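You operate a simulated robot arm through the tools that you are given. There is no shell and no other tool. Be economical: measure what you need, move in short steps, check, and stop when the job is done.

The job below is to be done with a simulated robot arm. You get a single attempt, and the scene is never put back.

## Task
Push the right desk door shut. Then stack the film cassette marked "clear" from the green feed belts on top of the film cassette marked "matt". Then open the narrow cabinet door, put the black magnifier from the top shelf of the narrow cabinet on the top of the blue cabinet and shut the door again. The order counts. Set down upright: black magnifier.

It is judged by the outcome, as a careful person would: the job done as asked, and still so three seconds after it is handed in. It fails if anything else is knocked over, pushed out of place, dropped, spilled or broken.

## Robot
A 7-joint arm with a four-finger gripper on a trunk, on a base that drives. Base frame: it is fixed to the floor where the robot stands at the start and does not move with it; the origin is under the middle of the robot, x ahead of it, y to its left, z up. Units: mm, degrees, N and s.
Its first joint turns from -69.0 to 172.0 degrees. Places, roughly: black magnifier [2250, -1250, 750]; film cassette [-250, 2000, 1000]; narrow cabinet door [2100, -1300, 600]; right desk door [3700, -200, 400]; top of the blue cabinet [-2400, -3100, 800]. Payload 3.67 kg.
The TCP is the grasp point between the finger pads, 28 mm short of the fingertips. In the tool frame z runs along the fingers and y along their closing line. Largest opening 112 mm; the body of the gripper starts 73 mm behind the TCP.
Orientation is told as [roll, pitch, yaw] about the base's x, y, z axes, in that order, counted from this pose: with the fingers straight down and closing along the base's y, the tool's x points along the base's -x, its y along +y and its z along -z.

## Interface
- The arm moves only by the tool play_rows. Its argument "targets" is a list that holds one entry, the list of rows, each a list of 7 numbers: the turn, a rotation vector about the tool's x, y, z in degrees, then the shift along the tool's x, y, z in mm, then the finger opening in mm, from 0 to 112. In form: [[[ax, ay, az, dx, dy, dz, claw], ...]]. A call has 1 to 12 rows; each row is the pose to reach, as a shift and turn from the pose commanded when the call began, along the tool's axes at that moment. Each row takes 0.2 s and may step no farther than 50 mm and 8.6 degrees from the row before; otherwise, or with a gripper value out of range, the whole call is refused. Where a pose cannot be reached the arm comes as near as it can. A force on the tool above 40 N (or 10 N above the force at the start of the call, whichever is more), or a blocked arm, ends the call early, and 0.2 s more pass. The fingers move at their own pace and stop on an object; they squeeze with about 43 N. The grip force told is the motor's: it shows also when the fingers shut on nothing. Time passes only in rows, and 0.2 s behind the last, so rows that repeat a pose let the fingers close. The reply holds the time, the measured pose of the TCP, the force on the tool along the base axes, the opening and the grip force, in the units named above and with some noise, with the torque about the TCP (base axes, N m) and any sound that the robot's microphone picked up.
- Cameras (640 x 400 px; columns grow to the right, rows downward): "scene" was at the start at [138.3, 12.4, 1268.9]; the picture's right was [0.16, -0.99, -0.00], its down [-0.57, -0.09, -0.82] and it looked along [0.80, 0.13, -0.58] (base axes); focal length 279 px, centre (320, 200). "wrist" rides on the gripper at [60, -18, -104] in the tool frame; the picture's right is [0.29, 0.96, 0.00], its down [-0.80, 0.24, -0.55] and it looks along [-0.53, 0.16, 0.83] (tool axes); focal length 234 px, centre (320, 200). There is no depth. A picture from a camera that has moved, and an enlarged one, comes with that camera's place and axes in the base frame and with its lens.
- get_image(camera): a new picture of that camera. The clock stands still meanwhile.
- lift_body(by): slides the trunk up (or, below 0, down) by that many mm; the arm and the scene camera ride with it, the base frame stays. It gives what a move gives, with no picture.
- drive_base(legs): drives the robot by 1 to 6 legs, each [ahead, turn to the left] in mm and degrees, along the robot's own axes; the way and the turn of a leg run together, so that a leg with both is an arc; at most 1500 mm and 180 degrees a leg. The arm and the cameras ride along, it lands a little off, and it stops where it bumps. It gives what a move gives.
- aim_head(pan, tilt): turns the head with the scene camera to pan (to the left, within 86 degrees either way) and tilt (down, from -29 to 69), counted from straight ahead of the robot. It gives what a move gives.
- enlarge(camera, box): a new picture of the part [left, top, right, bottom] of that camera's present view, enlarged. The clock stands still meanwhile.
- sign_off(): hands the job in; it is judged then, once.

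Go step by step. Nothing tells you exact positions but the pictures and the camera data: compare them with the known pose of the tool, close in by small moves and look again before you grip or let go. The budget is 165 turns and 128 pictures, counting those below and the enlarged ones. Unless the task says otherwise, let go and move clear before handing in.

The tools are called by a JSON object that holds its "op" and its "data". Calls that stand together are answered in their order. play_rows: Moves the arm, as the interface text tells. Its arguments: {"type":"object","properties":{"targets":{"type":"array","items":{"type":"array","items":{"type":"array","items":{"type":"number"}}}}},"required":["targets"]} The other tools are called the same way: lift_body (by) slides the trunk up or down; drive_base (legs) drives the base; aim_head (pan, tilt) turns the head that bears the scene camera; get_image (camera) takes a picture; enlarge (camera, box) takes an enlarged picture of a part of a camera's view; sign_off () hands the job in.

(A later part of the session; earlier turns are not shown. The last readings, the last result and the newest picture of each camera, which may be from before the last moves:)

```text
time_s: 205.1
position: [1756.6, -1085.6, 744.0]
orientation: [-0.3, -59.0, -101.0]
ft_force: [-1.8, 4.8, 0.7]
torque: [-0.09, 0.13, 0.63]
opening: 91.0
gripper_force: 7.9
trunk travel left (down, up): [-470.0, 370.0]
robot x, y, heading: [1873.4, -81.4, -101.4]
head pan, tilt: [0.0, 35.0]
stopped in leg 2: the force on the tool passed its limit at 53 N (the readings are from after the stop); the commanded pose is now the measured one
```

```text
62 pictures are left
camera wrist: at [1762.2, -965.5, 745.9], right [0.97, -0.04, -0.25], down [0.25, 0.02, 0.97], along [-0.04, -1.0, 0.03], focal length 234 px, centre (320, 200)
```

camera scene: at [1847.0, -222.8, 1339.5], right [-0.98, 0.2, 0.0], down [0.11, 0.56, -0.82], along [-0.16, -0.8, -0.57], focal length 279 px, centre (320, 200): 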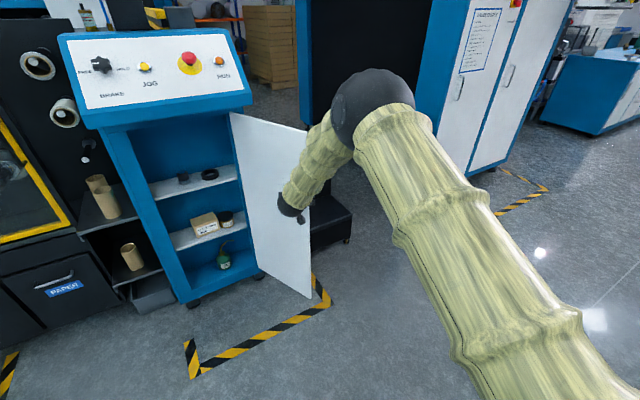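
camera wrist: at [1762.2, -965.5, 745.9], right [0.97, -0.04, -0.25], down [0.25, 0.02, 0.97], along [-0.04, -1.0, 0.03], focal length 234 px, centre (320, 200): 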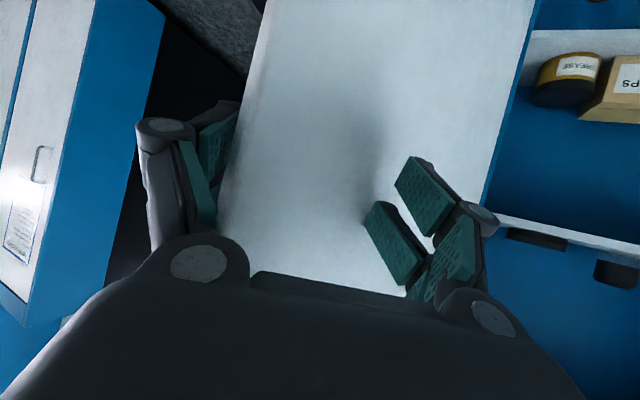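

I clipped the open door's inner face lightly because that path led across it. I'll reverse, turn in free space to aim straight at the magnifier (heading ≈ -83°), then approach along that line.

{"op": "drive_base", "data": {"legs": [[-320, 0], [0, 18.5]]}}

{"op": "get_image", "data": {"camera": "scene"}}

{"op": "enlarge", "data": {"camera": "scene", "box": [250, 110, 350, 170]}}

```text
time_s: 208.3
position: [2144.3, -752.0, 742.2]
orientation: [-0.2, -59.0, -82.6]
ft_force: [0.2, 0.5, 0.4]
torque: [0.02, 0.03, -0.04]
opening: 80.1
gripper_force: 0.0
trunk travel left (down, up): [-470.0, 370.0]
robot x, y, heading: [1936.8, 235.6, -83.1]
head pan, tilt: [0.0, 35.0]
```

```text
61 pictures are left
camera scene: at [1956.2, 94.4, 1339.4], right [-0.99, -0.12, 0.0], down [-0.07, 0.57, -0.82], along [0.1, -0.81, -0.57], focal length 279 px, centre (320, 200)
```

scene: 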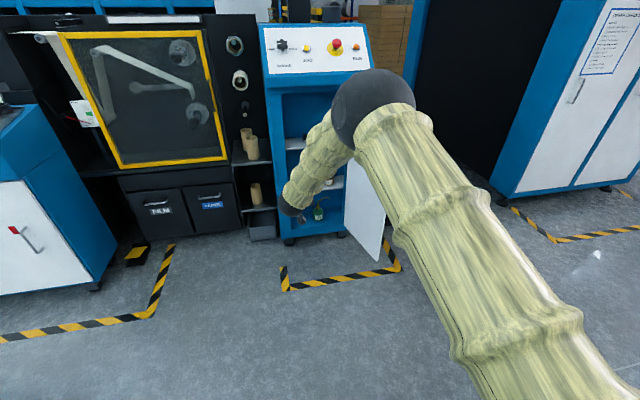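

```text
6.40 times, centred on (300, 140) of scene
camera zoom: at [1956.2, 94.4, 1339.4], right [-0.99, -0.12, 0.0], down [-0.07, 0.57, -0.82], along [0.1, -0.81, -0.57], focal length 1788 px, centre (448, 584)
```

zoom: 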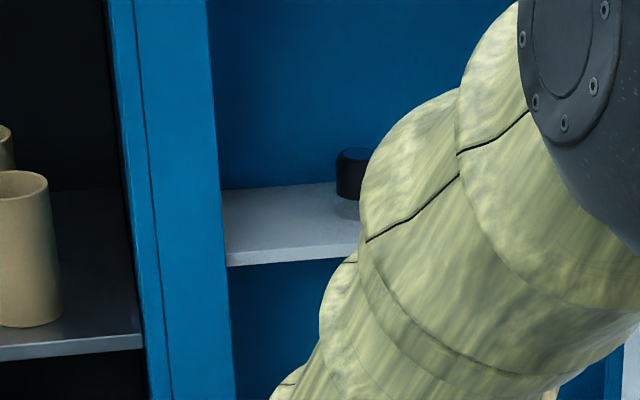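

I'll drive 330 mm along this line and use the wrist camera for a precise look.

{"op": "drive_base", "data": {"legs": [[330, 0]]}}

{"op": "get_image", "data": {"camera": "wrist"}}

```text
time_s: 210.4
position: [2186.4, -1073.0, 742.9]
orientation: [-0.2, -59.1, -82.5]
ft_force: [-0.2, 0.0, 0.3]
torque: [-0.04, -0.01, 0.01]
opening: 79.9
gripper_force: 0.0
trunk travel left (down, up): [-470.0, 370.0]
robot x, y, heading: [1974.5, -86.9, -82.9]
head pan, tilt: [0.0, 35.0]
```

```text
59 pictures are left
camera wrist: at [2153.2, -956.8, 745.1], right [0.93, 0.27, -0.25], down [0.23, 0.1, 0.97], along [0.28, -0.96, 0.03], focal length 234 px, centre (320, 200)
```

wrist: 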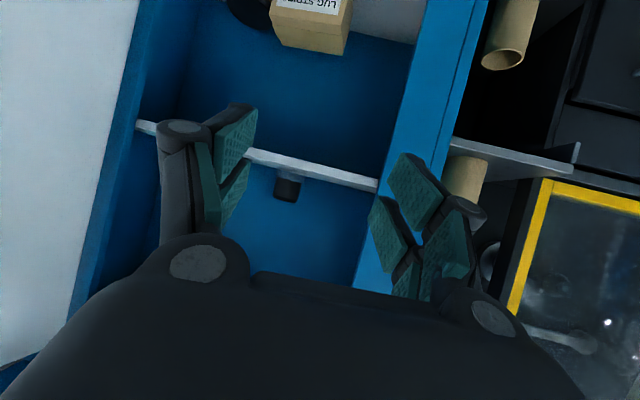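

Magnifier located at (2204, -1330), z 726–774. I'll raise 15 mm, shift right 14 mm, narrow the opening, and drive in most of the way.

{"op": "play_rows", "data": {"targets": [[[0, 0, 0, -6, -7, -4, 70], [0, 0, 0, -13, -14, -8, 66], [0, 0, 0, -13, -14, -8, 66]]]}}

{"op": "drive_base", "data": {"legs": [[165, 0]]}}

{"op": "get_image", "data": {"camera": "wrist"}}

{"op": "get_image", "data": {"camera": "scene"}}

```text
time_s: 211.2
position: [2172.5, -1072.7, 758.1]
orientation: [-0.3, -59.2, -82.3]
ft_force: [0.0, 0.1, -0.4]
torque: [-0.01, 0.02, 0.01]
opening: 66.1
gripper_force: 0.0
trunk travel left (down, up): [-470.0, 370.0]
robot x, y, heading: [1977.6, -87.3, -82.5]
head pan, tilt: [0.0, 35.0]
```

```text
time_s: 212.7
position: [2191.7, -1238.4, 757.3]
orientation: [-0.3, -58.9, -82.5]
ft_force: [-0.1, -0.3, -0.8]
torque: [0.01, -0.02, 0.0]
opening: 65.8
gripper_force: 0.0
trunk travel left (down, up): [-470.0, 370.0]
robot x, y, heading: [1998.0, -251.6, -82.4]
head pan, tilt: [0.0, 35.0]
```

```text
58 pictures are left
camera wrist: at [2159.3, -1123.0, 759.4], right [0.93, 0.27, -0.25], down [0.23, 0.1, 0.97], along [0.28, -0.96, 0.03], focal length 234 px, centre (320, 200)
```

wrist: 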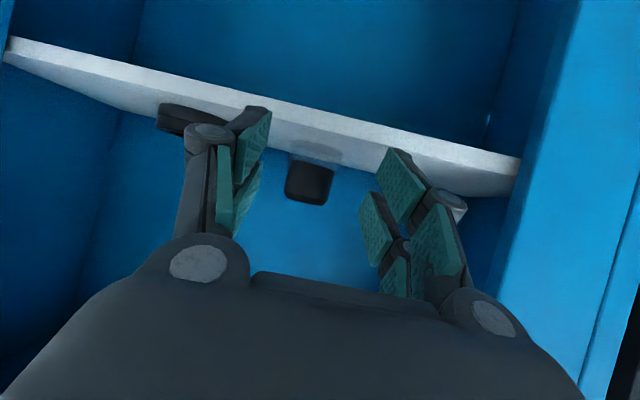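

```text
57 pictures are left
camera scene: at [2017.2, -392.1, 1339.2], right [-0.99, -0.13, 0.0], down [-0.07, 0.57, -0.82], along [0.1, -0.81, -0.57], focal length 279 px, centre (320, 200)
```

scene: 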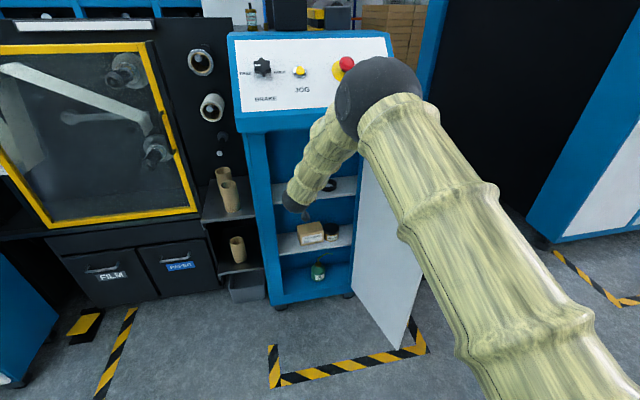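

Aligned within 2 mm, 91 mm to go. I'll drive in two steps.

{"op": "drive_base", "data": {"legs": [[55, 0]]}}

{"op": "get_image", "data": {"camera": "wrist"}}

{"op": "enlarge", "data": {"camera": "scene", "box": [200, 20, 440, 240]}}

```text
time_s: 213.6
position: [2198.5, -1293.2, 757.3]
orientation: [-0.4, -59.0, -82.5]
ft_force: [-0.2, -0.4, -0.6]
torque: [-0.02, 0.03, -0.02]
opening: 66.0
gripper_force: 0.1
trunk travel left (down, up): [-470.0, 370.0]
robot x, y, heading: [2008.0, -306.4, -83.0]
head pan, tilt: [0.0, 35.0]
```

```text
56 pictures are left
camera wrist: at [2165.6, -1177.3, 759.0], right [0.93, 0.27, -0.25], down [0.23, 0.09, 0.97], along [0.28, -0.96, 0.03], focal length 234 px, centre (320, 200)
```

wrist: 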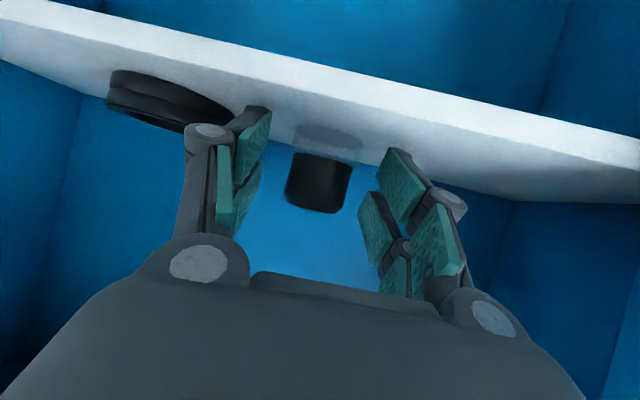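

```text
1.82 times, centred on (320, 130) of scene
camera zoom: at [2024.0, -446.5, 1339.2], right [-0.99, -0.12, 0.0], down [-0.07, 0.57, -0.82], along [0.1, -0.81, -0.57], focal length 508 px, centre (320, 327)
```

zoom: 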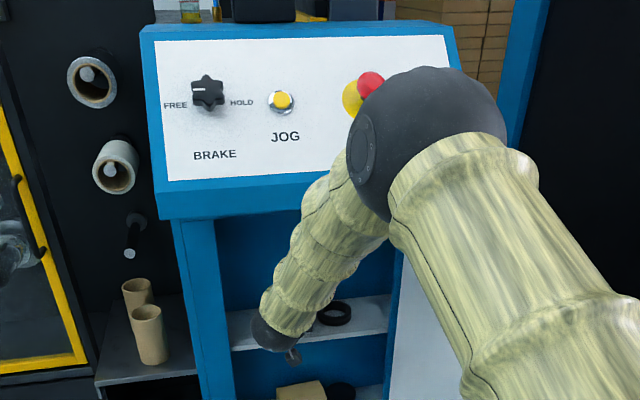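

The magnifier is centred 35 mm ahead; the ring stays ~20 mm clear of the finger. Advancing and closing.

{"op": "drive_base", "data": {"legs": [[34, 0]]}}

{"op": "play_rows", "data": {"targets": [[[0, 0, 0, 0, 2, 0, 60], [0, 0, 0, 0, 2, 0, 52], [0, 0, 0, 0, 2, 0, 46], [0, 0, 0, 0, 2, 0, 38], [0, 0, 0, 0, 2, 0, 30], [0, 0, 0, 0, 2, 0, 30]]]}}

{"op": "get_image", "data": {"camera": "wrist"}}

```text
time_s: 214.5
position: [2203.2, -1328.4, 754.8]
orientation: [-0.3, -59.1, -82.5]
ft_force: [0.2, -0.4, -0.2]
torque: [-0.01, 0.01, -0.01]
opening: 65.8
gripper_force: 0.0
trunk travel left (down, up): [-470.0, 370.0]
robot x, y, heading: [2007.1, -338.1, -82.9]
head pan, tilt: [0.0, 35.0]
```

```text
time_s: 215.9
position: [2205.3, -1326.8, 758.4]
orientation: [-0.3, -58.9, -82.5]
ft_force: [-0.2, -0.5, 2.0]
torque: [-0.01, -0.03, 0.03]
opening: 46.2
gripper_force: 43.2
trunk travel left (down, up): [-470.0, 370.0]
robot x, y, heading: [2008.1, -338.0, -82.5]
head pan, tilt: [0.0, 35.0]
```

```text
54 pictures are left
camera wrist: at [2172.3, -1210.8, 759.8], right [0.93, 0.27, -0.25], down [0.23, 0.1, 0.97], along [0.28, -0.96, 0.03], focal length 234 px, centre (320, 200)
```

wrist: 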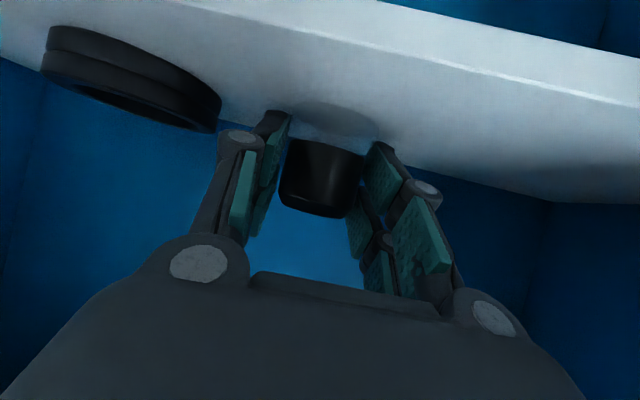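

Magnifier gripped (46 mm). I'll lift 30 mm straight up and reverse out of the cabinet.

{"op": "play_rows", "data": {"targets": [[[0, 0, 0, -9, 0, -5, 30], [0, 0, 0, -17, 0, -10, 30], [0, 0, 0, -26, 0, -15.5, 30], [0, 0, 0, -26, 0, -15.5, 30]]]}}

{"op": "drive_base", "data": {"legs": [[-520, 0]]}}

{"op": "get_image", "data": {"camera": "wrist"}}

{"op": "get_image", "data": {"camera": "scene"}}

```text
time_s: 216.9
position: [2204.6, -1327.4, 786.9]
orientation: [-0.3, -59.0, -82.4]
ft_force: [0.0, 0.0, 0.0]
torque: [0.0, -0.02, -0.05]
opening: 46.3
gripper_force: 43.0
trunk travel left (down, up): [-470.0, 370.0]
robot x, y, heading: [2011.3, -340.5, -82.8]
head pan, tilt: [0.0, 35.0]
```

```text
time_s: 219.9
position: [2136.2, -806.3, 787.9]
orientation: [-0.2, -59.1, -82.8]
ft_force: [0.5, 0.6, -0.6]
torque: [0.04, -0.01, 0.03]
opening: 46.5
gripper_force: 42.8
trunk travel left (down, up): [-470.0, 370.0]
robot x, y, heading: [1944.4, 181.6, -82.8]
head pan, tilt: [0.0, 35.0]
```

```text
53 pictures are left
camera wrist: at [2103.6, -690.7, 790.0], right [0.93, 0.26, -0.25], down [0.23, 0.09, 0.97], along [0.28, -0.96, 0.03], focal length 234 px, centre (320, 200)
```

wrist: 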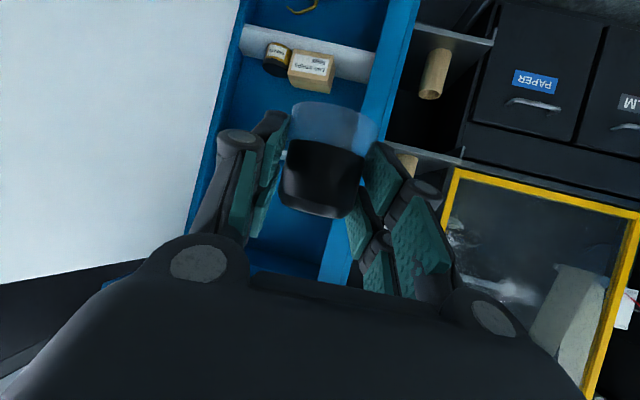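

```text
52 pictures are left
camera scene: at [1963.0, 41.7, 1339.5], right [-0.99, -0.12, 0.0], down [-0.07, 0.57, -0.82], along [0.1, -0.81, -0.57], focal length 279 px, centre (320, 200)
```

scene: 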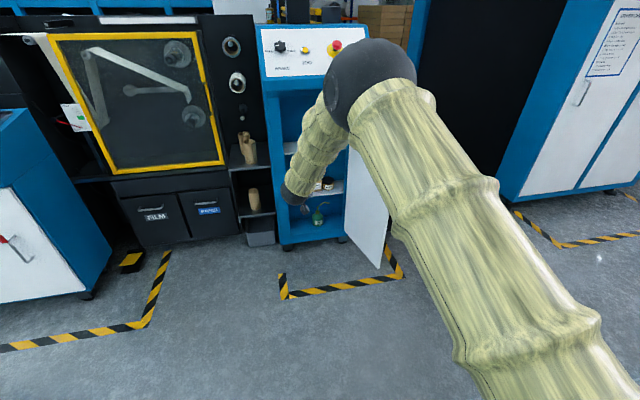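

Held well, with the clear skirt intact. Next is carrying it to the blue cabinet near (-2400, -3100). I'll retract the arm, back away and turn toward the west.

{"op": "play_rows", "data": {"targets": [[[0, 0, 0, 19, 0, -32, 30], [0, 0, 0, 38, 0, -64, 30], [0, 0, 0, 58, 0, -96, 30], [0, 0, 0, 77, 0, -128, 30], [0, 0, 0, 96, 0, -160, 30], [0, 0, 0, 116, 0, -192, 30], [0, 0, 0, 135, 0, -225, 30], [0, 0, 0, 154, 0, -257, 30]]]}}

{"op": "drive_base", "data": {"legs": [[0, -87], [1500, 0]]}}

{"op": "aim_head", "data": {"pan": 35, "tilt": 15}}

{"op": "get_image", "data": {"camera": "scene"}}

```text
time_s: 221.8
position: [2081.0, -479.3, 699.9]
orientation: [2.6, -50.0, -87.7]
ft_force: [-0.5, -1.2, -0.8]
torque: [-0.01, 0.03, -0.02]
opening: 46.2
gripper_force: 42.7
trunk travel left (down, up): [-470.0, 370.0]
robot x, y, heading: [1944.8, 180.0, -82.9]
head pan, tilt: [0.0, 35.0]
stopped in row 8: the arm was blocked; the commanded pose is now the measured one
```

```text
time_s: 233.0
position: [-199.5, -131.1, 701.1]
orientation: [2.7, -50.1, -178.5]
ft_force: [0.1, -0.9, -0.7]
torque: [-0.01, 0.0, -0.04]
opening: 46.6
gripper_force: 43.3
trunk travel left (down, up): [-470.0, 370.0]
robot x, y, heading: [462.6, -2.9, -174.1]
head pan, tilt: [0.0, 35.0]
```

```text
time_s: 234.0
position: [-198.5, -131.6, 701.6]
orientation: [2.6, -50.0, -178.6]
ft_force: [1.1, -0.1, -0.8]
torque: [0.01, 0.0, 0.01]
opening: 46.4
gripper_force: 43.2
trunk travel left (down, up): [-470.0, 370.0]
robot x, y, heading: [456.1, -8.1, -174.0]
head pan, tilt: [35.0, 15.0]
```

```text
51 pictures are left
camera scene: at [342.5, -75.4, 1371.4], right [-0.66, 0.75, 0.0], down [0.2, 0.17, -0.97], along [-0.73, -0.63, -0.26], focal length 279 px, centre (320, 200)
```

scene: 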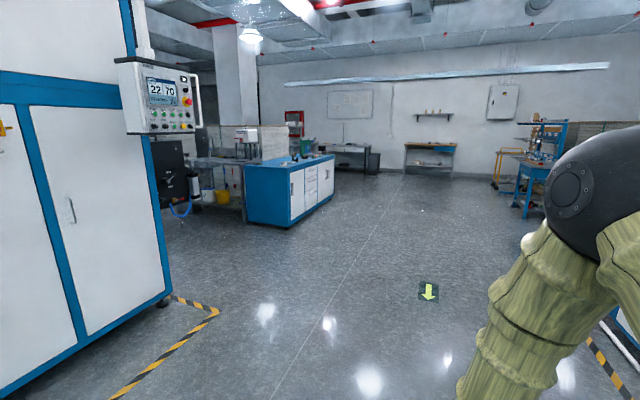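

The blue cabinet with white drawer fronts is ahead-left, its near corner about (-2140, -2760). I'll drive toward it and look at its top.

{"op": "drive_base", "data": {"legs": [[0, 41], [1500, 0], [900, 0]]}}

{"op": "lift_body", "data": {"by": 250}}

{"op": "aim_head", "data": {"pan": 15, "tilt": 30}}

{"op": "get_image", "data": {"camera": "scene"}}

```text
time_s: 247.5
position: [-1587.1, -2243.3, 700.7]
orientation: [2.6, -50.1, -138.3]
ft_force: [-0.6, 0.9, -1.1]
torque: [0.01, -0.01, -0.02]
opening: 46.4
gripper_force: 42.9
trunk travel left (down, up): [-470.0, 370.0]
robot x, y, heading: [-1163.3, -1719.9, -133.8]
head pan, tilt: [35.0, 15.0]
```

```text
time_s: 250.1
position: [-1586.1, -2242.2, 951.2]
orientation: [2.7, -50.1, -138.5]
ft_force: [-0.7, -0.8, -0.8]
torque: [-0.01, -0.02, 0.0]
opening: 46.6
gripper_force: 43.1
trunk travel left (down, up): [-720.0, 120.0]
robot x, y, heading: [-1163.1, -1718.9, -133.9]
head pan, tilt: [35.0, 15.0]
```

```text
time_s: 250.9
position: [-1588.5, -2243.8, 951.8]
orientation: [2.7, -50.1, -138.3]
ft_force: [-1.0, 0.3, -0.5]
torque: [-0.01, -0.03, 0.0]
opening: 46.5
gripper_force: 43.3
trunk travel left (down, up): [-720.0, 120.0]
robot x, y, heading: [-1157.7, -1722.8, -133.7]
head pan, tilt: [15.0, 30.0]
```

```text
50 pictures are left
camera scene: at [-1239.5, -1838.3, 1597.3], right [-0.88, 0.48, 0.0], down [0.24, 0.44, -0.87], along [-0.42, -0.76, -0.5], focal length 279 px, centre (320, 200)
```

scene: 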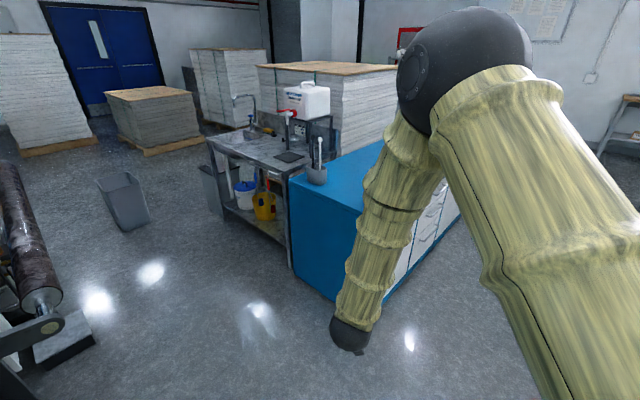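

The forearm hides the cabinet top. I'll turn right and pan left to see it.

{"op": "drive_base", "data": {"legs": [[0, -40]]}}

{"op": "aim_head", "data": {"pan": 48, "tilt": 30}}

{"op": "get_image", "data": {"camera": "scene"}}

```text
time_s: 253.2
position: [-1824.0, -1849.8, 951.4]
orientation: [2.8, -50.1, -178.2]
ft_force: [0.4, -0.2, -1.0]
torque: [-0.02, -0.01, 0.0]
opening: 46.3
gripper_force: 43.0
trunk travel left (down, up): [-720.0, 120.0]
robot x, y, heading: [-1165.6, -1721.4, -173.6]
head pan, tilt: [15.0, 30.0]
```

```text
time_s: 254.1
position: [-1823.0, -1850.4, 951.9]
orientation: [2.8, -50.0, -178.4]
ft_force: [0.0, 0.5, -0.6]
torque: [0.04, 0.0, -0.01]
opening: 46.1
gripper_force: 43.1
trunk travel left (down, up): [-720.0, 120.0]
robot x, y, heading: [-1163.6, -1725.4, -173.6]
head pan, tilt: [48.0, 30.0]
```

```text
49 pictures are left
camera scene: at [-1264.0, -1801.7, 1597.2], right [-0.81, 0.58, 0.0], down [0.29, 0.41, -0.87], along [-0.5, -0.7, -0.5], focal length 279 px, centre (320, 200)
```

scene: 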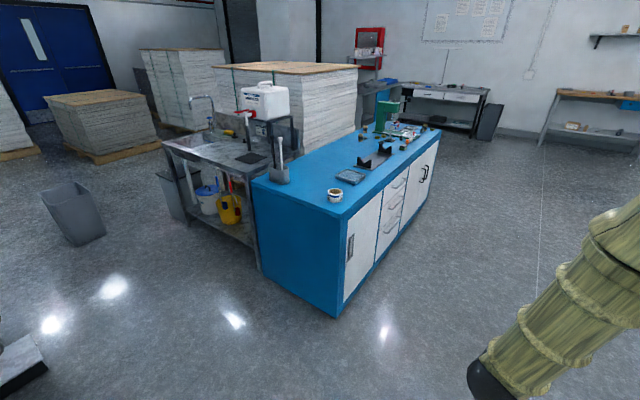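

Cabinet top is at z≈805; a free spot is about (-2100, -3070), well clear of the cup, roll and tray. I'll correct the tool tilt back to its grasp attitude, extend a bit, and drive round to the cabinet's near end.

{"op": "play_rows", "data": {"targets": [[[-0.2, -1.5, -0.5, -27, 0, 32, 30], [-0.4, -3, -1, -54, 0, 64, 30], [-0.6, -4.5, -1.6, -80, 0, 96, 30], [-0.8, -6, -2.1, -107, 0, 128, 30], [-1, -7.5, -2.7, -134, 0, 160, 30], [-1.1, -8.9, -3.2, -161, 0, 191, 30], [-1.1, -8.9, -3.2, -161, 0, 191, 30]]]}}

{"op": "drive_base", "data": {"legs": [[0, 92.5], [980, 0], [0, -80.5]]}}

{"op": "aim_head", "data": {"pan": 15, "tilt": 30}}

{"op": "get_image", "data": {"camera": "scene"}}

{"op": "get_image", "data": {"camera": "wrist"}}

```text
time_s: 255.7
position: [-2070.8, -1867.4, 954.3]
orientation: [-0.5, -59.1, -172.9]
ft_force: [0.5, -0.4, 0.1]
torque: [-0.01, 0.03, 0.0]
opening: 46.3
gripper_force: 42.5
trunk travel left (down, up): [-720.0, 120.0]
robot x, y, heading: [-1165.8, -1720.4, -173.7]
head pan, tilt: [48.0, 30.0]
```

```text
time_s: 266.0
position: [-1152.5, -3615.8, 952.5]
orientation: [-1.1, -58.8, -102.2]
ft_force: [-2.7, -0.6, 0.7]
torque: [0.08, -0.1, 0.14]
opening: 46.1
gripper_force: 42.9
trunk travel left (down, up): [-720.0, 120.0]
robot x, y, heading: [-1030.9, -2693.6, -101.0]
head pan, tilt: [48.0, 30.0]
stopped in leg 3: the robot was blocked; the commanded pose is now the measured one
```

```text
time_s: 267.0
position: [-1168.3, -3619.6, 953.5]
orientation: [-0.4, -58.6, -103.8]
ft_force: [0.9, -0.4, -0.9]
torque: [0.04, -0.01, 0.01]
opening: 46.4
gripper_force: 43.0
trunk travel left (down, up): [-720.0, 120.0]
robot x, y, heading: [-1036.9, -2693.0, -100.9]
head pan, tilt: [15.0, 30.0]
```

```text
48 pictures are left
camera scene: at [-1079.4, -2826.6, 1600.5], right [-1.0, -0.07, -0.03], down [-0.01, 0.49, -0.87], along [0.08, -0.87, -0.49], focal length 279 px, centre (320, 200)
```

scene: 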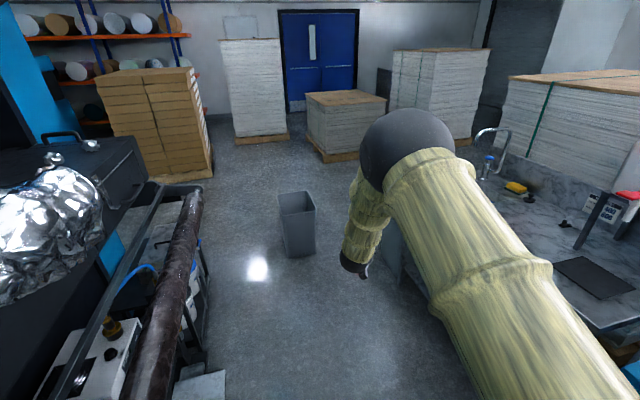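

```text
47 pictures are left
camera wrist: at [-1155.4, -3498.2, 956.7], right [0.96, -0.09, -0.25], down [0.25, -0.01, 0.97], along [-0.09, -1.0, 0.02], focal length 234 px, centre (320, 200)
```

wrist: 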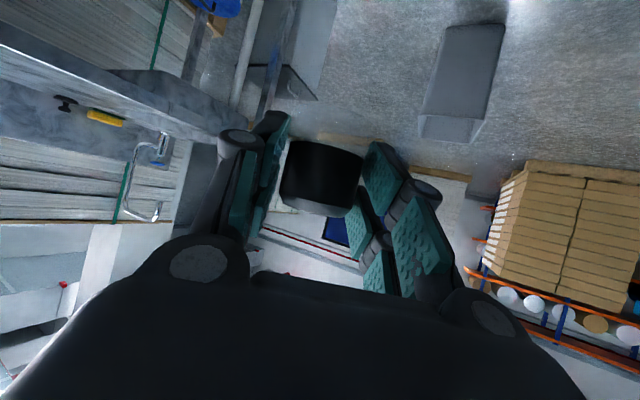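

Something blocked the turn. Nothing shows near the gripper, so I'll look to both sides of the body before moving.

{"op": "aim_head", "data": {"pan": 75, "tilt": 50}}

{"op": "get_image", "data": {"camera": "scene"}}

{"op": "aim_head", "data": {"pan": -80, "tilt": 40}}

{"op": "get_image", "data": {"camera": "scene"}}

```text
time_s: 268.3
position: [-1146.5, -3612.4, 945.0]
orientation: [-2.1, -58.2, -100.8]
ft_force: [0.3, 1.0, -0.5]
torque: [0.04, -0.01, -0.01]
opening: 46.2
gripper_force: 42.7
trunk travel left (down, up): [-720.0, 120.0]
robot x, y, heading: [-1034.9, -2694.8, -100.8]
head pan, tilt: [75.0, 50.0]
```

```text
46 pictures are left
camera scene: at [-1015.6, -2770.6, 1572.4], right [-0.44, -0.9, -0.01], down [-0.67, 0.33, -0.66], along [0.6, -0.29, -0.75], focal length 279 px, centre (320, 200)
```

scene: 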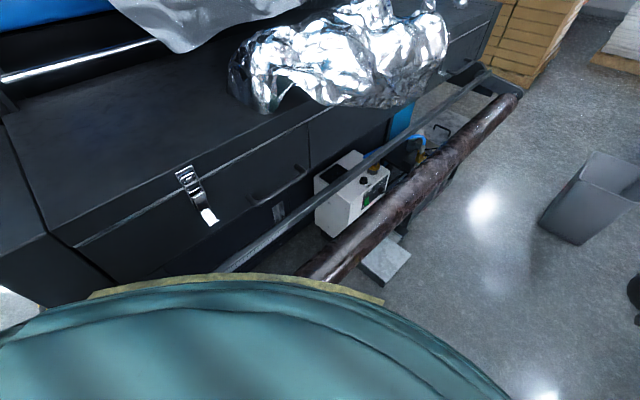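

```text
time_s: 270.7
position: [-1148.0, -3612.2, 946.5]
orientation: [-2.2, -58.5, -100.8]
ft_force: [0.4, 0.0, -0.8]
torque: [0.02, 0.01, -0.05]
opening: 46.2
gripper_force: 43.3
trunk travel left (down, up): [-720.0, 120.0]
robot x, y, heading: [-1033.3, -2696.4, -101.2]
head pan, tilt: [-80.0, 40.0]
```

```text
45 pictures are left
camera scene: at [-1169.3, -2735.5, 1582.2], right [0.02, 1.0, 0.0], down [0.66, -0.01, -0.75], along [-0.75, 0.01, -0.66], focal length 279 px, centre (320, 200)
```

scene: 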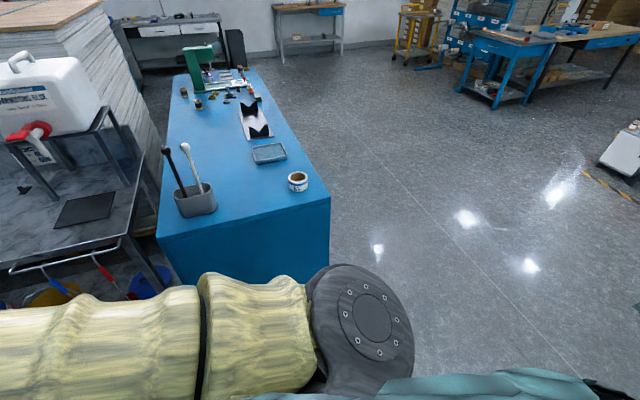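

My left side is beside the black roller machine, which blocked the turn. I'll retrace (turn back left, reverse), then aim at the cabinet from further away.

{"op": "drive_base", "data": {"legs": [[0, 20], [-450, 0]]}}

{"op": "aim_head", "data": {"pan": 20, "tilt": 35}}

{"op": "get_image", "data": {"camera": "scene"}}

```text
time_s: 274.5
position: [-882.2, -3151.2, 950.3]
orientation: [-3.6, -58.9, -78.5]
ft_force: [-0.6, -0.1, -0.4]
torque: [0.02, -0.01, -0.05]
opening: 46.1
gripper_force: 43.2
trunk travel left (down, up): [-720.0, 120.0]
robot x, y, heading: [-1105.5, -2252.7, -81.0]
head pan, tilt: [-80.0, 40.0]
```

```text
time_s: 276.2
position: [-884.0, -3153.0, 948.5]
orientation: [-3.7, -58.9, -78.5]
ft_force: [-0.4, -0.4, -0.5]
torque: [0.04, 0.01, -0.03]
opening: 45.7
gripper_force: 43.3
trunk travel left (down, up): [-720.0, 120.0]
robot x, y, heading: [-1101.8, -2255.5, -81.0]
head pan, tilt: [20.0, 35.0]
```

```text
44 pictures are left
camera scene: at [-1050.6, -2382.4, 1589.4], right [-0.87, -0.49, 0.0], down [-0.28, 0.5, -0.82], along [0.4, -0.72, -0.57], focal length 279 px, centre (320, 200)
```

scene: 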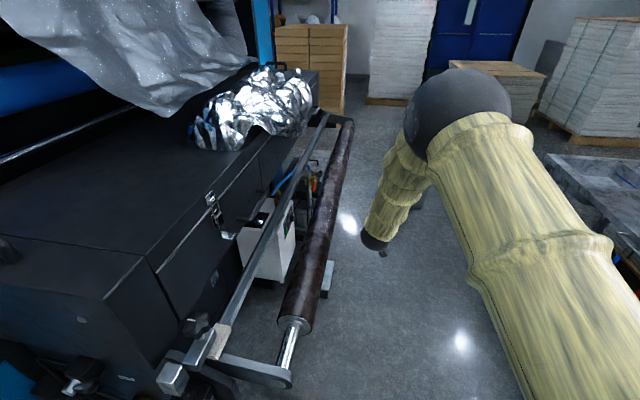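

I see: the machine's roller bracket at about (-790, -2673) was in the way; it looks undisturbed. I'll now turn right toward the cabinet, correct the small tool tilt, and approach part-way.

{"op": "drive_base", "data": {"legs": [[0, -61.5], [150, 0]]}}

{"op": "play_rows", "data": {"targets": [[[-0.8, 0, 0.5, 0, 0, 0, 30], [-1.6, 0, 1.1, 0, 0, 0, 30], [-1.6, 0, 1.1, 0, 0, 0, 30]]]}}

{"op": "aim_head", "data": {"pan": 0, "tilt": 40}}

{"op": "get_image", "data": {"camera": "scene"}}

{"op": "get_image", "data": {"camera": "wrist"}}

```text
time_s: 280.3
position: [-1904.2, -2973.4, 947.3]
orientation: [-3.5, -58.8, -139.9]
ft_force: [0.0, 0.1, -1.5]
torque: [-0.02, -0.02, 0.02]
opening: 45.9
gripper_force: 42.7
trunk travel left (down, up): [-720.0, 120.0]
robot x, y, heading: [-1219.4, -2344.4, -142.0]
head pan, tilt: [20.0, 35.0]
```

```text
time_s: 281.1
position: [-1903.2, -2972.7, 950.4]
orientation: [-0.1, -58.9, -142.0]
ft_force: [-0.8, 0.9, -0.7]
torque: [0.01, -0.03, -0.02]
opening: 46.4
gripper_force: 43.2
trunk travel left (down, up): [-720.0, 120.0]
robot x, y, heading: [-1223.4, -2342.5, -142.1]
head pan, tilt: [20.0, 35.0]
```

```text
time_s: 282.0
position: [-1903.1, -2972.8, 949.4]
orientation: [-0.1, -58.9, -141.9]
ft_force: [0.7, 0.3, -0.9]
torque: [0.01, 0.01, 0.01]
opening: 46.1
gripper_force: 42.5
trunk travel left (down, up): [-720.0, 120.0]
robot x, y, heading: [-1222.9, -2350.5, -141.9]
head pan, tilt: [0.0, 40.0]
```

```text
43 pictures are left
camera scene: at [-1327.6, -2431.5, 1581.9], right [-0.61, 0.79, 0.0], down [0.51, 0.39, -0.77], along [-0.6, -0.47, -0.64], focal length 279 px, centre (320, 200)
```

scene: 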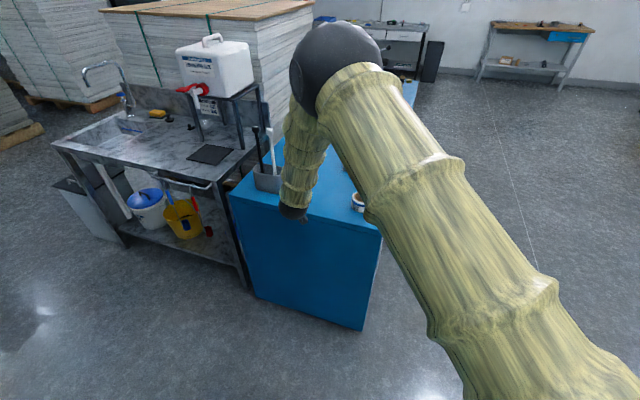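

```text
42 pictures are left
camera wrist: at [-1819.9, -2885.1, 952.1], right [0.71, -0.66, -0.25], down [0.2, -0.15, 0.97], along [-0.68, -0.73, 0.02], focal length 234 px, centre (320, 200)
```

wrist: 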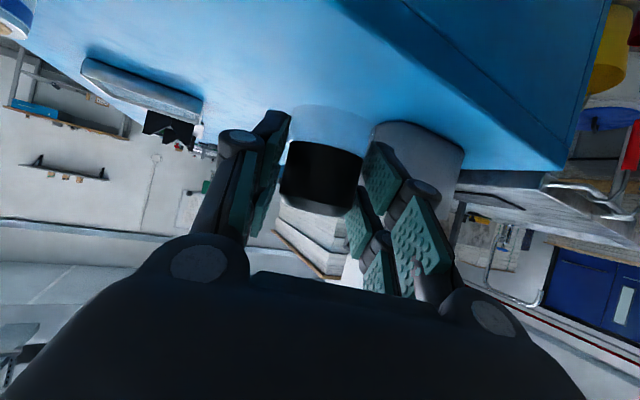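

The spot (-2080, -3080) is 205 mm ahead and 25 mm right, clear of the brush cup (~250 mm) and tape roll (~200 mm). Moving over it.

{"op": "drive_base", "data": {"legs": [[205, 0]]}}

{"op": "play_rows", "data": {"targets": [[[0, 0, 0, 10, -8, 6, 30], [0, 0, 0, 21, -16, 12, 30], [0, 0, 0, 32, -25, 19, 30], [0, 0, 0, 43, -25, 26, 30], [0, 0, 0, 51, -25, 31, 30], [0, 0, 0, 51, -25, 31, 30]]]}}

{"op": "get_image", "data": {"camera": "wrist"}}

{"op": "get_image", "data": {"camera": "scene"}}

```text
time_s: 283.6
position: [-2068.7, -3098.2, 947.2]
orientation: [-0.1, -58.8, -142.1]
ft_force: [-0.2, -0.1, -0.5]
torque: [-0.01, -0.01, 0.03]
opening: 46.4
gripper_force: 43.6
trunk travel left (down, up): [-720.0, 120.0]
robot x, y, heading: [-1383.9, -2473.5, -142.2]
head pan, tilt: [0.0, 40.0]
```

```text
time_s: 285.0
position: [-2084.3, -3078.9, 888.6]
orientation: [-0.3, -58.9, -142.0]
ft_force: [-0.4, -0.4, -0.8]
torque: [0.03, -0.02, -0.01]
opening: 46.0
gripper_force: 43.2
trunk travel left (down, up): [-720.0, 120.0]
robot x, y, heading: [-1385.5, -2472.2, -142.2]
head pan, tilt: [0.0, 40.0]
```

```text
41 pictures are left
camera wrist: at [-2000.7, -2991.7, 892.8], right [0.7, -0.66, -0.25], down [0.2, -0.15, 0.97], along [-0.68, -0.73, 0.02], focal length 234 px, centre (320, 200)
```

wrist: 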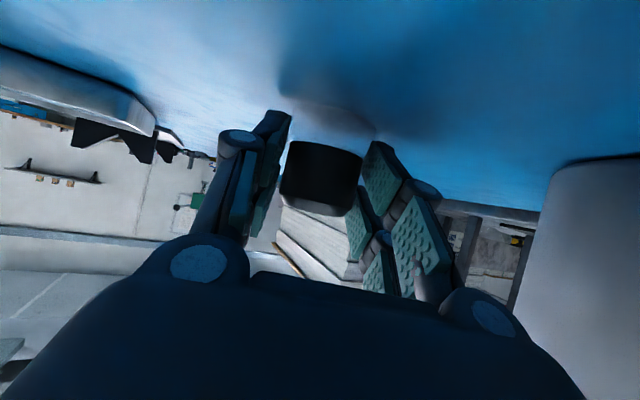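

```text
40 pictures are left
camera scene: at [-1492.0, -2558.7, 1581.9], right [-0.61, 0.79, 0.0], down [0.51, 0.39, -0.77], along [-0.61, -0.47, -0.64], focal length 279 px, centre (320, 200)
```

scene: 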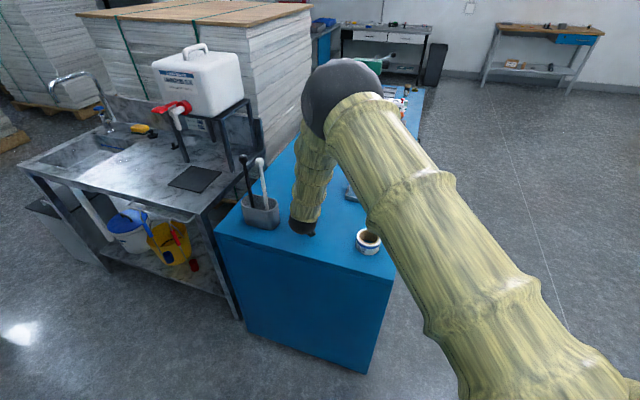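

All clear. Lowering about 42 mm, then small steps to contact.

{"op": "play_rows", "data": {"targets": [[[0, 0, 0, 9, 0, 5.4, 30], [0, 0, 0, 18, 0, 10.8, 30], [0, 0, 0, 27, 0, 16.2, 30], [0, 0, 0, 34, 0, 20.5, 30], [0, 0, 0, 34, 0, 20.5, 30]]]}}

{"op": "get_image", "data": {"camera": "wrist"}}

{"op": "enlarge", "data": {"camera": "scene", "box": [260, 190, 360, 260]}}

```text
time_s: 285.6
position: [-2088.4, -3081.1, 884.7]
orientation: [0.0, -60.0, -142.0]
ft_force: [2.1, 0.5, 22.6]
torque: [-0.14, -0.29, 0.04]
opening: 45.8
gripper_force: 42.9
trunk travel left (down, up): [-720.0, 120.0]
robot x, y, heading: [-1390.5, -2473.9, -142.1]
head pan, tilt: [0.0, 40.0]
stopped in row 2: the force on the tool passed its limit at 65 N (the readings are from after the stop); the commanded pose is now the measured one
```

```text
39 pictures are left
camera wrist: at [-2004.2, -2994.9, 885.3], right [0.7, -0.67, -0.25], down [0.21, -0.14, 0.97], along [-0.68, -0.73, 0.04], focal length 234 px, centre (320, 200)
```

wrist: 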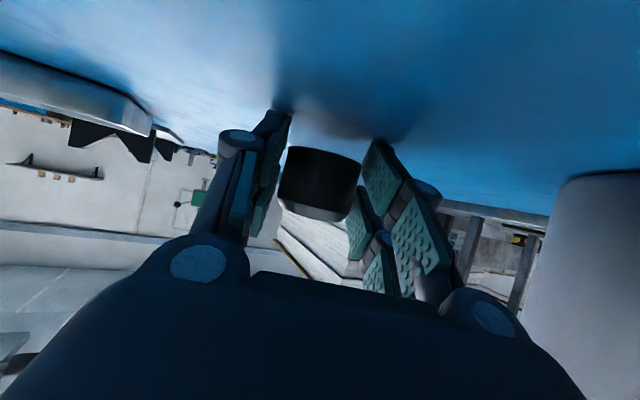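

```text
5.71 times, centred on (310, 225) of scene
camera zoom: at [-1490.6, -2557.1, 1582.3], right [-0.61, 0.79, 0.0], down [0.51, 0.39, -0.77], along [-0.61, -0.47, -0.64], focal length 1596 px, centre (377, 57)
```

zoom: 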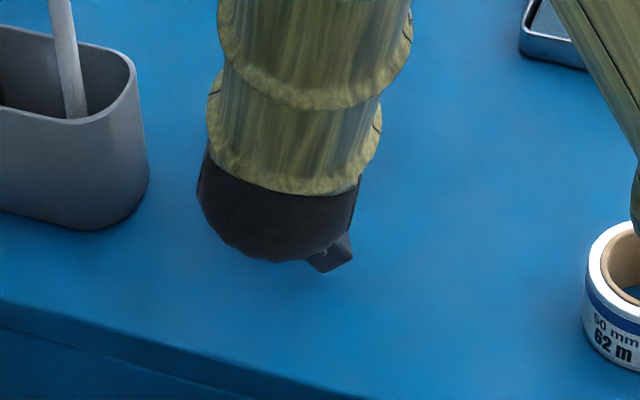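

Contact came earlier than estimated (top ≈ 852); the magnifier is resting on the surface. I'll ease up 2 mm to relieve the force.

{"op": "play_rows", "data": {"targets": [[[0, 0.5, 0, -1, 0, -0.6, 30], [0, 0.5, 0, -1.5, 0, -0.9, 30], [0, 0.5, 0, -1.5, 0, -0.9, 30]]]}}

{"op": "enlarge", "data": {"camera": "wrist", "box": [220, 80, 420, 240]}}

```text
time_s: 286.4
position: [-2087.3, -3079.9, 884.9]
orientation: [0.0, -59.4, -142.2]
ft_force: [-7.5, -8.5, 24.8]
torque: [-0.83, 0.29, -0.16]
opening: 46.0
gripper_force: 43.1
trunk travel left (down, up): [-720.0, 120.0]
robot x, y, heading: [-1383.5, -2472.7, -142.4]
head pan, tilt: [0.0, 40.0]
```

```text
2.50 times, centred on (320, 160) of wrist
camera zoom: at [-2003.7, -2994.1, 886.8], right [0.7, -0.67, -0.25], down [0.2, -0.15, 0.97], along [-0.68, -0.73, 0.03], focal length 585 px, centre (320, 300)
```

zoom: 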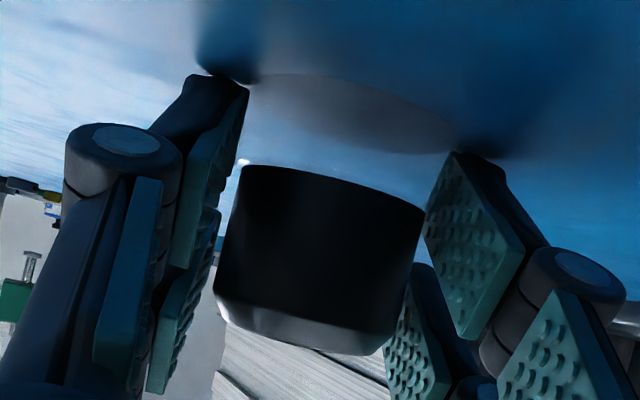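

Skirt and fingertips are at the surface. I'll rise in 1.5 mm steps until the force nearly vanishes.

{"op": "play_rows", "data": {"targets": [[[0, 0, 0, -0.7, 0, -0.4, 30], [0, 0, 0, -1.3, 0, -0.8, 30], [0, 0, 0, -1.3, 0, -0.8, 30]]]}}

{"op": "play_rows", "data": {"targets": [[[0, 0, 0, -0.5, 0, -0.3, 30], [0, 0, 0, -0.9, 0, -0.5, 30], [0, 0, 0, -0.9, 0, -0.5, 30]]]}}

```text
time_s: 287.1
position: [-2087.5, -3080.1, 884.8]
orientation: [-0.1, -59.2, -142.1]
ft_force: [-4.7, -6.8, 20.3]
torque: [-0.76, 0.36, -0.11]
opening: 45.9
gripper_force: 42.7
trunk travel left (down, up): [-720.0, 120.0]
robot x, y, heading: [-1384.0, -2476.8, -142.1]
head pan, tilt: [0.0, 40.0]
```

```text
time_s: 287.9
position: [-2087.1, -3080.0, 884.5]
orientation: [-0.1, -59.2, -142.2]
ft_force: [-2.2, -1.2, 16.3]
torque: [-0.38, 0.18, -0.06]
opening: 46.0
gripper_force: 43.2
trunk travel left (down, up): [-720.0, 120.0]
robot x, y, heading: [-1391.0, -2475.1, -142.2]
head pan, tilt: [0.0, 40.0]
```

{"op": "play_rows", "data": {"targets": [[[0, 0, 0, -0.9, 0, -0.5, 30], [0, 0, 0, -1.8, 0, -1.1, 30], [0, 0, 0, -1.8, 0, -1.1, 30]]]}}

```text
time_s: 288.8
position: [-2086.1, -3079.6, 886.0]
orientation: [-0.2, -59.0, -142.1]
ft_force: [0.9, 0.9, -1.6]
torque: [0.0, -0.04, -0.01]
opening: 45.8
gripper_force: 42.8
trunk travel left (down, up): [-720.0, 120.0]
robot x, y, heading: [-1385.2, -2475.3, -142.3]
head pan, tilt: [0.0, 40.0]
```

The force is zero and the attitude matches the grasp, so I'll open symmetrically and withdraw along the tool axis.

{"op": "play_rows", "data": {"targets": [[[0, 0, 0, 0, 0, 0, 49], [0, 0, 0, 0, 0, 0, 54], [0, 0, 0, 0, 0, 0, 64], [0, 0, 0, 0, 0, 0, 72], [0, 0, 0, 0, 0, -20, 72], [0, 0, 0, 0, 0, -50, 72], [0, 0, 0, 0, 0, -90, 72], [0, 0, 0, 0, 0, -130, 72]]]}}

{"op": "get_image", "data": {"camera": "wrist"}}

```text
time_s: 290.6
position: [-2002.6, -3007.0, 948.2]
orientation: [0.2, -58.6, -142.9]
ft_force: [-0.3, -0.6, 0.1]
torque: [0.02, 0.0, -0.01]
opening: 72.1
gripper_force: 0.2
trunk travel left (down, up): [-720.0, 120.0]
robot x, y, heading: [-1387.7, -2477.5, -142.7]
head pan, tilt: [0.0, 40.0]
```

```text
36 pictures are left
camera wrist: at [-1917.8, -2921.4, 950.3], right [0.7, -0.67, -0.24], down [0.19, -0.15, 0.97], along [-0.69, -0.73, 0.02], focal length 234 px, centre (320, 200)
```

wrist: 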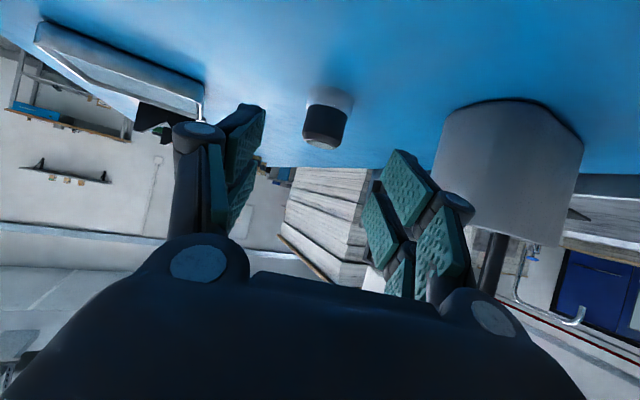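

The magnifier stands upright on the blue cabinet and nothing else moved. Now I'll back away and drive to the west side of the narrow cabinet's open door to push it shut.

{"op": "drive_base", "data": {"legs": [[-450, 0], [0, -142], [1500, 0], [0, -75]]}}

{"op": "lift_body", "data": {"by": -250}}

{"op": "aim_head", "data": {"pan": 10, "tilt": 20}}

{"op": "get_image", "data": {"camera": "scene"}}

```text
time_s: 309.4
position: [99.6, -676.5, 953.1]
orientation: [0.5, -59.0, -0.1]
ft_force: [-0.2, -0.8, -0.5]
torque: [-0.01, -0.04, -0.01]
opening: 71.9
gripper_force: 0.0
trunk travel left (down, up): [-720.0, 120.0]
robot x, y, heading: [-714.3, -735.7, 0.6]
head pan, tilt: [0.0, 40.0]
```

```text
time_s: 312.0
position: [100.8, -677.1, 701.8]
orientation: [0.7, -59.0, -0.3]
ft_force: [-0.3, 0.2, 0.9]
torque: [-0.04, -0.04, 0.0]
opening: 72.1
gripper_force: 0.2
trunk travel left (down, up): [-470.0, 370.0]
robot x, y, heading: [-716.4, -732.3, 0.8]
head pan, tilt: [0.0, 40.0]
```

```text
time_s: 312.8
position: [101.4, -677.0, 703.2]
orientation: [0.7, -59.1, -0.3]
ft_force: [0.5, 0.3, -0.4]
torque: [0.05, 0.0, -0.03]
opening: 71.8
gripper_force: 0.1
trunk travel left (down, up): [-470.0, 370.0]
robot x, y, heading: [-717.5, -735.0, 0.8]
head pan, tilt: [10.0, 20.0]
```

```text
35 pictures are left
camera scene: at [-571.9, -718.0, 1363.2], right [0.19, -0.98, 0.0], down [-0.34, -0.06, -0.94], along [0.92, 0.18, -0.34], focal length 279 px, centre (320, 200)
```

scene: 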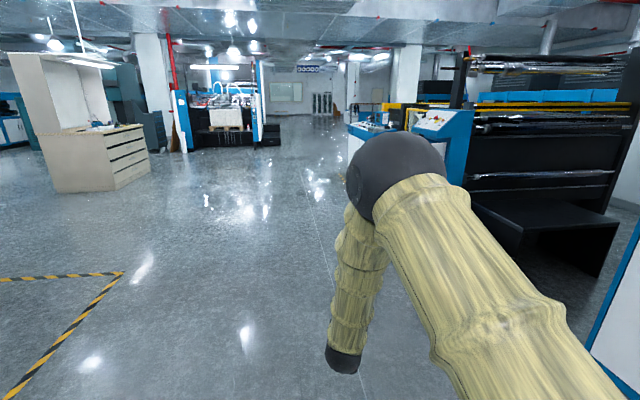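

Path is clear. I'll extend the arm with closed fingers, drive to staging west of the door and turn to -15°.

{"op": "play_rows", "data": {"targets": [[[0, 0, 0, -11, 0, 38, 50], [0, 0, 0, -22, 0, 76, 20], [0, 0, 0, -33, 0, 113, 0], [0, 0, 0, -44, 0, 151, 0], [0, 0, 0, -55, 0, 189, 0], [0, 0, 0, -55, 0, 189, 0]]]}}

{"op": "drive_base", "data": {"legs": [[1300, 0], [0, -15]]}}

{"op": "aim_head", "data": {"pan": 0, "tilt": 30}}

{"op": "get_image", "data": {"camera": "scene"}}

{"op": "get_image", "data": {"camera": "wrist"}}

```text
time_s: 314.2
position: [292.5, -673.6, 653.6]
orientation: [0.6, -59.1, 0.0]
ft_force: [-0.5, 0.6, -0.9]
torque: [-0.01, -0.04, 0.0]
opening: 0.0
gripper_force: 35.9
trunk travel left (down, up): [-470.0, 370.0]
robot x, y, heading: [-716.5, -735.4, 0.8]
head pan, tilt: [10.0, 20.0]
```

```text
time_s: 321.5
position: [1549.4, -908.0, 654.1]
orientation: [0.7, -59.0, -14.8]
ft_force: [-0.1, 0.3, -0.5]
torque: [0.01, -0.02, 0.02]
opening: 0.0
gripper_force: 35.5
trunk travel left (down, up): [-470.0, 370.0]
robot x, y, heading: [558.6, -706.5, -13.9]
head pan, tilt: [10.0, 20.0]
```

```text
time_s: 322.2
position: [1548.5, -907.8, 653.3]
orientation: [0.5, -59.0, -14.8]
ft_force: [0.2, 0.1, -0.9]
torque: [0.0, -0.02, -0.01]
opening: 0.0
gripper_force: 35.8
trunk travel left (down, up): [-470.0, 370.0]
robot x, y, heading: [560.0, -713.5, -13.8]
head pan, tilt: [0.0, 30.0]
```

```text
34 pictures are left
camera scene: at [696.4, -746.4, 1347.3], right [-0.24, -0.97, 0.0], down [-0.49, 0.12, -0.87], along [0.84, -0.21, -0.5], focal length 279 px, centre (320, 200)
```

scene: 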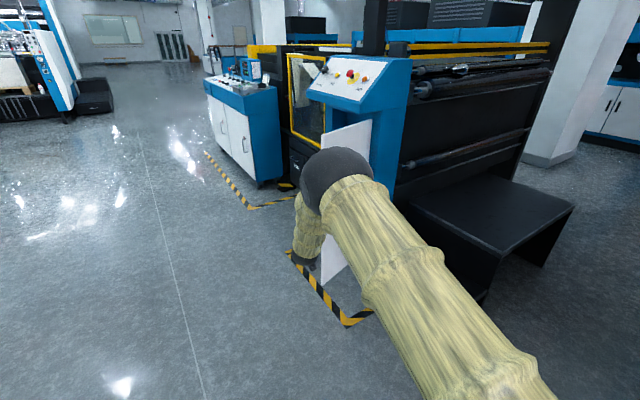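

```text
33 pictures are left
camera wrist: at [1427.8, -896.7, 656.5], right [0.09, 0.97, -0.24], down [0.0, 0.24, 0.97], along [1.0, -0.09, 0.03], focal length 234 px, centre (320, 200)
```

wrist: 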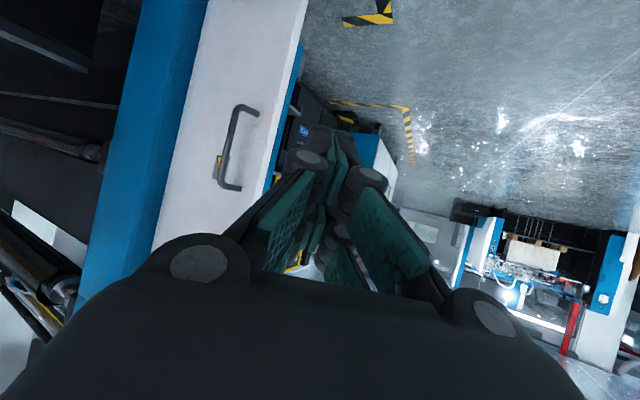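

The tool line is just left of the door's free edge. I'll shift 80 mm right so the tips meet the outer face, then drive forward to swing it.

{"op": "play_rows", "data": {"targets": [[[0, 0, 0, 0, -40, 0, 0], [0, 0, 0, 0, -80, 0, 0], [0, 0, 0, 0, -80, 0, 0]]]}}

{"op": "drive_base", "data": {"legs": [[360, 0]]}}

{"op": "get_image", "data": {"camera": "scene"}}

```text
time_s: 323.0
position: [1528.4, -986.0, 653.8]
orientation: [0.6, -58.9, -14.9]
ft_force: [-0.1, 0.0, -0.2]
torque: [0.01, 0.0, -0.01]
opening: 0.1
gripper_force: 35.2
trunk travel left (down, up): [-470.0, 370.0]
robot x, y, heading: [557.5, -708.1, -13.8]
head pan, tilt: [0.0, 30.0]
```

```text
time_s: 324.8
position: [1759.0, -1039.8, 657.8]
orientation: [0.6, -58.9, -14.6]
ft_force: [0.9, 2.0, -0.8]
torque: [-0.11, 0.02, -0.15]
opening: 0.1
gripper_force: 35.2
trunk travel left (down, up): [-470.0, 370.0]
robot x, y, heading: [796.0, -767.5, -13.5]
head pan, tilt: [0.0, 30.0]
stopped in leg 1: the force on the tool passed its limit at 95 N (the readings are from after the stop); the commanded pose is now the measured one
```

```text
32 pictures are left
camera scene: at [936.7, -803.4, 1347.2], right [-0.24, -0.97, 0.0], down [-0.49, 0.12, -0.86], along [0.84, -0.21, -0.5], focal length 279 px, centre (320, 200)
```

scene: 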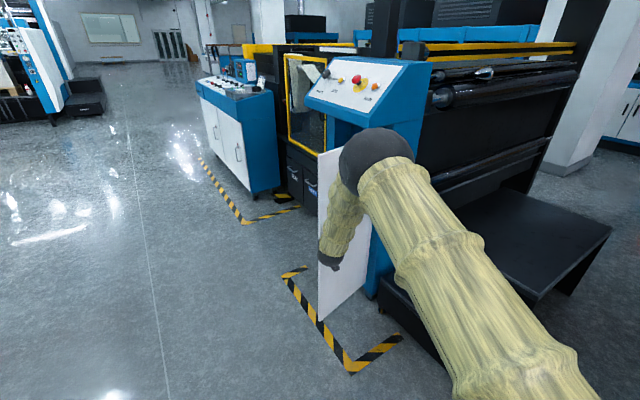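

A brief 95 N peak stopped me, probably a knock on the handle. I'll check the contact through the wrist camera.

{"op": "get_image", "data": {"camera": "wrist"}}

{"op": "enlarge", "data": {"camera": "scene", "box": [270, 110, 450, 330]}}

```text
31 pictures are left
camera wrist: at [1638.1, -1028.6, 660.2], right [0.09, 0.97, -0.24], down [0.0, 0.24, 0.97], along [1.0, -0.08, 0.03], focal length 234 px, centre (320, 200)
```

wrist: 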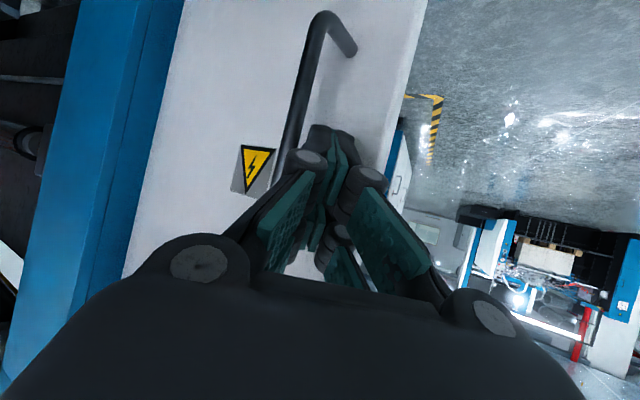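

```text
1.82 times, centred on (360, 220) of scene
camera zoom: at [936.7, -803.4, 1347.2], right [-0.24, -0.97, 0.0], down [-0.49, 0.12, -0.86], along [0.84, -0.21, -0.5], focal length 508 px, centre (247, 164)
```

zoom: 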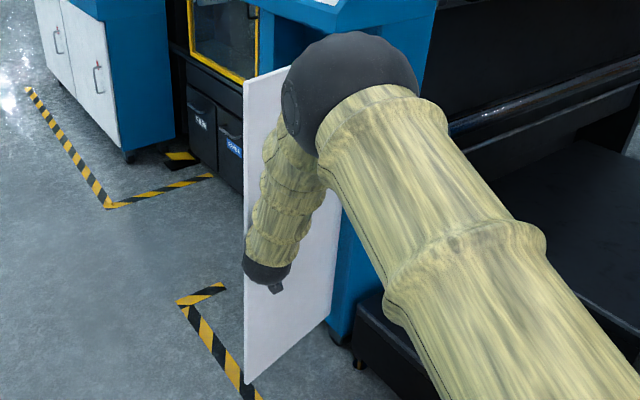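

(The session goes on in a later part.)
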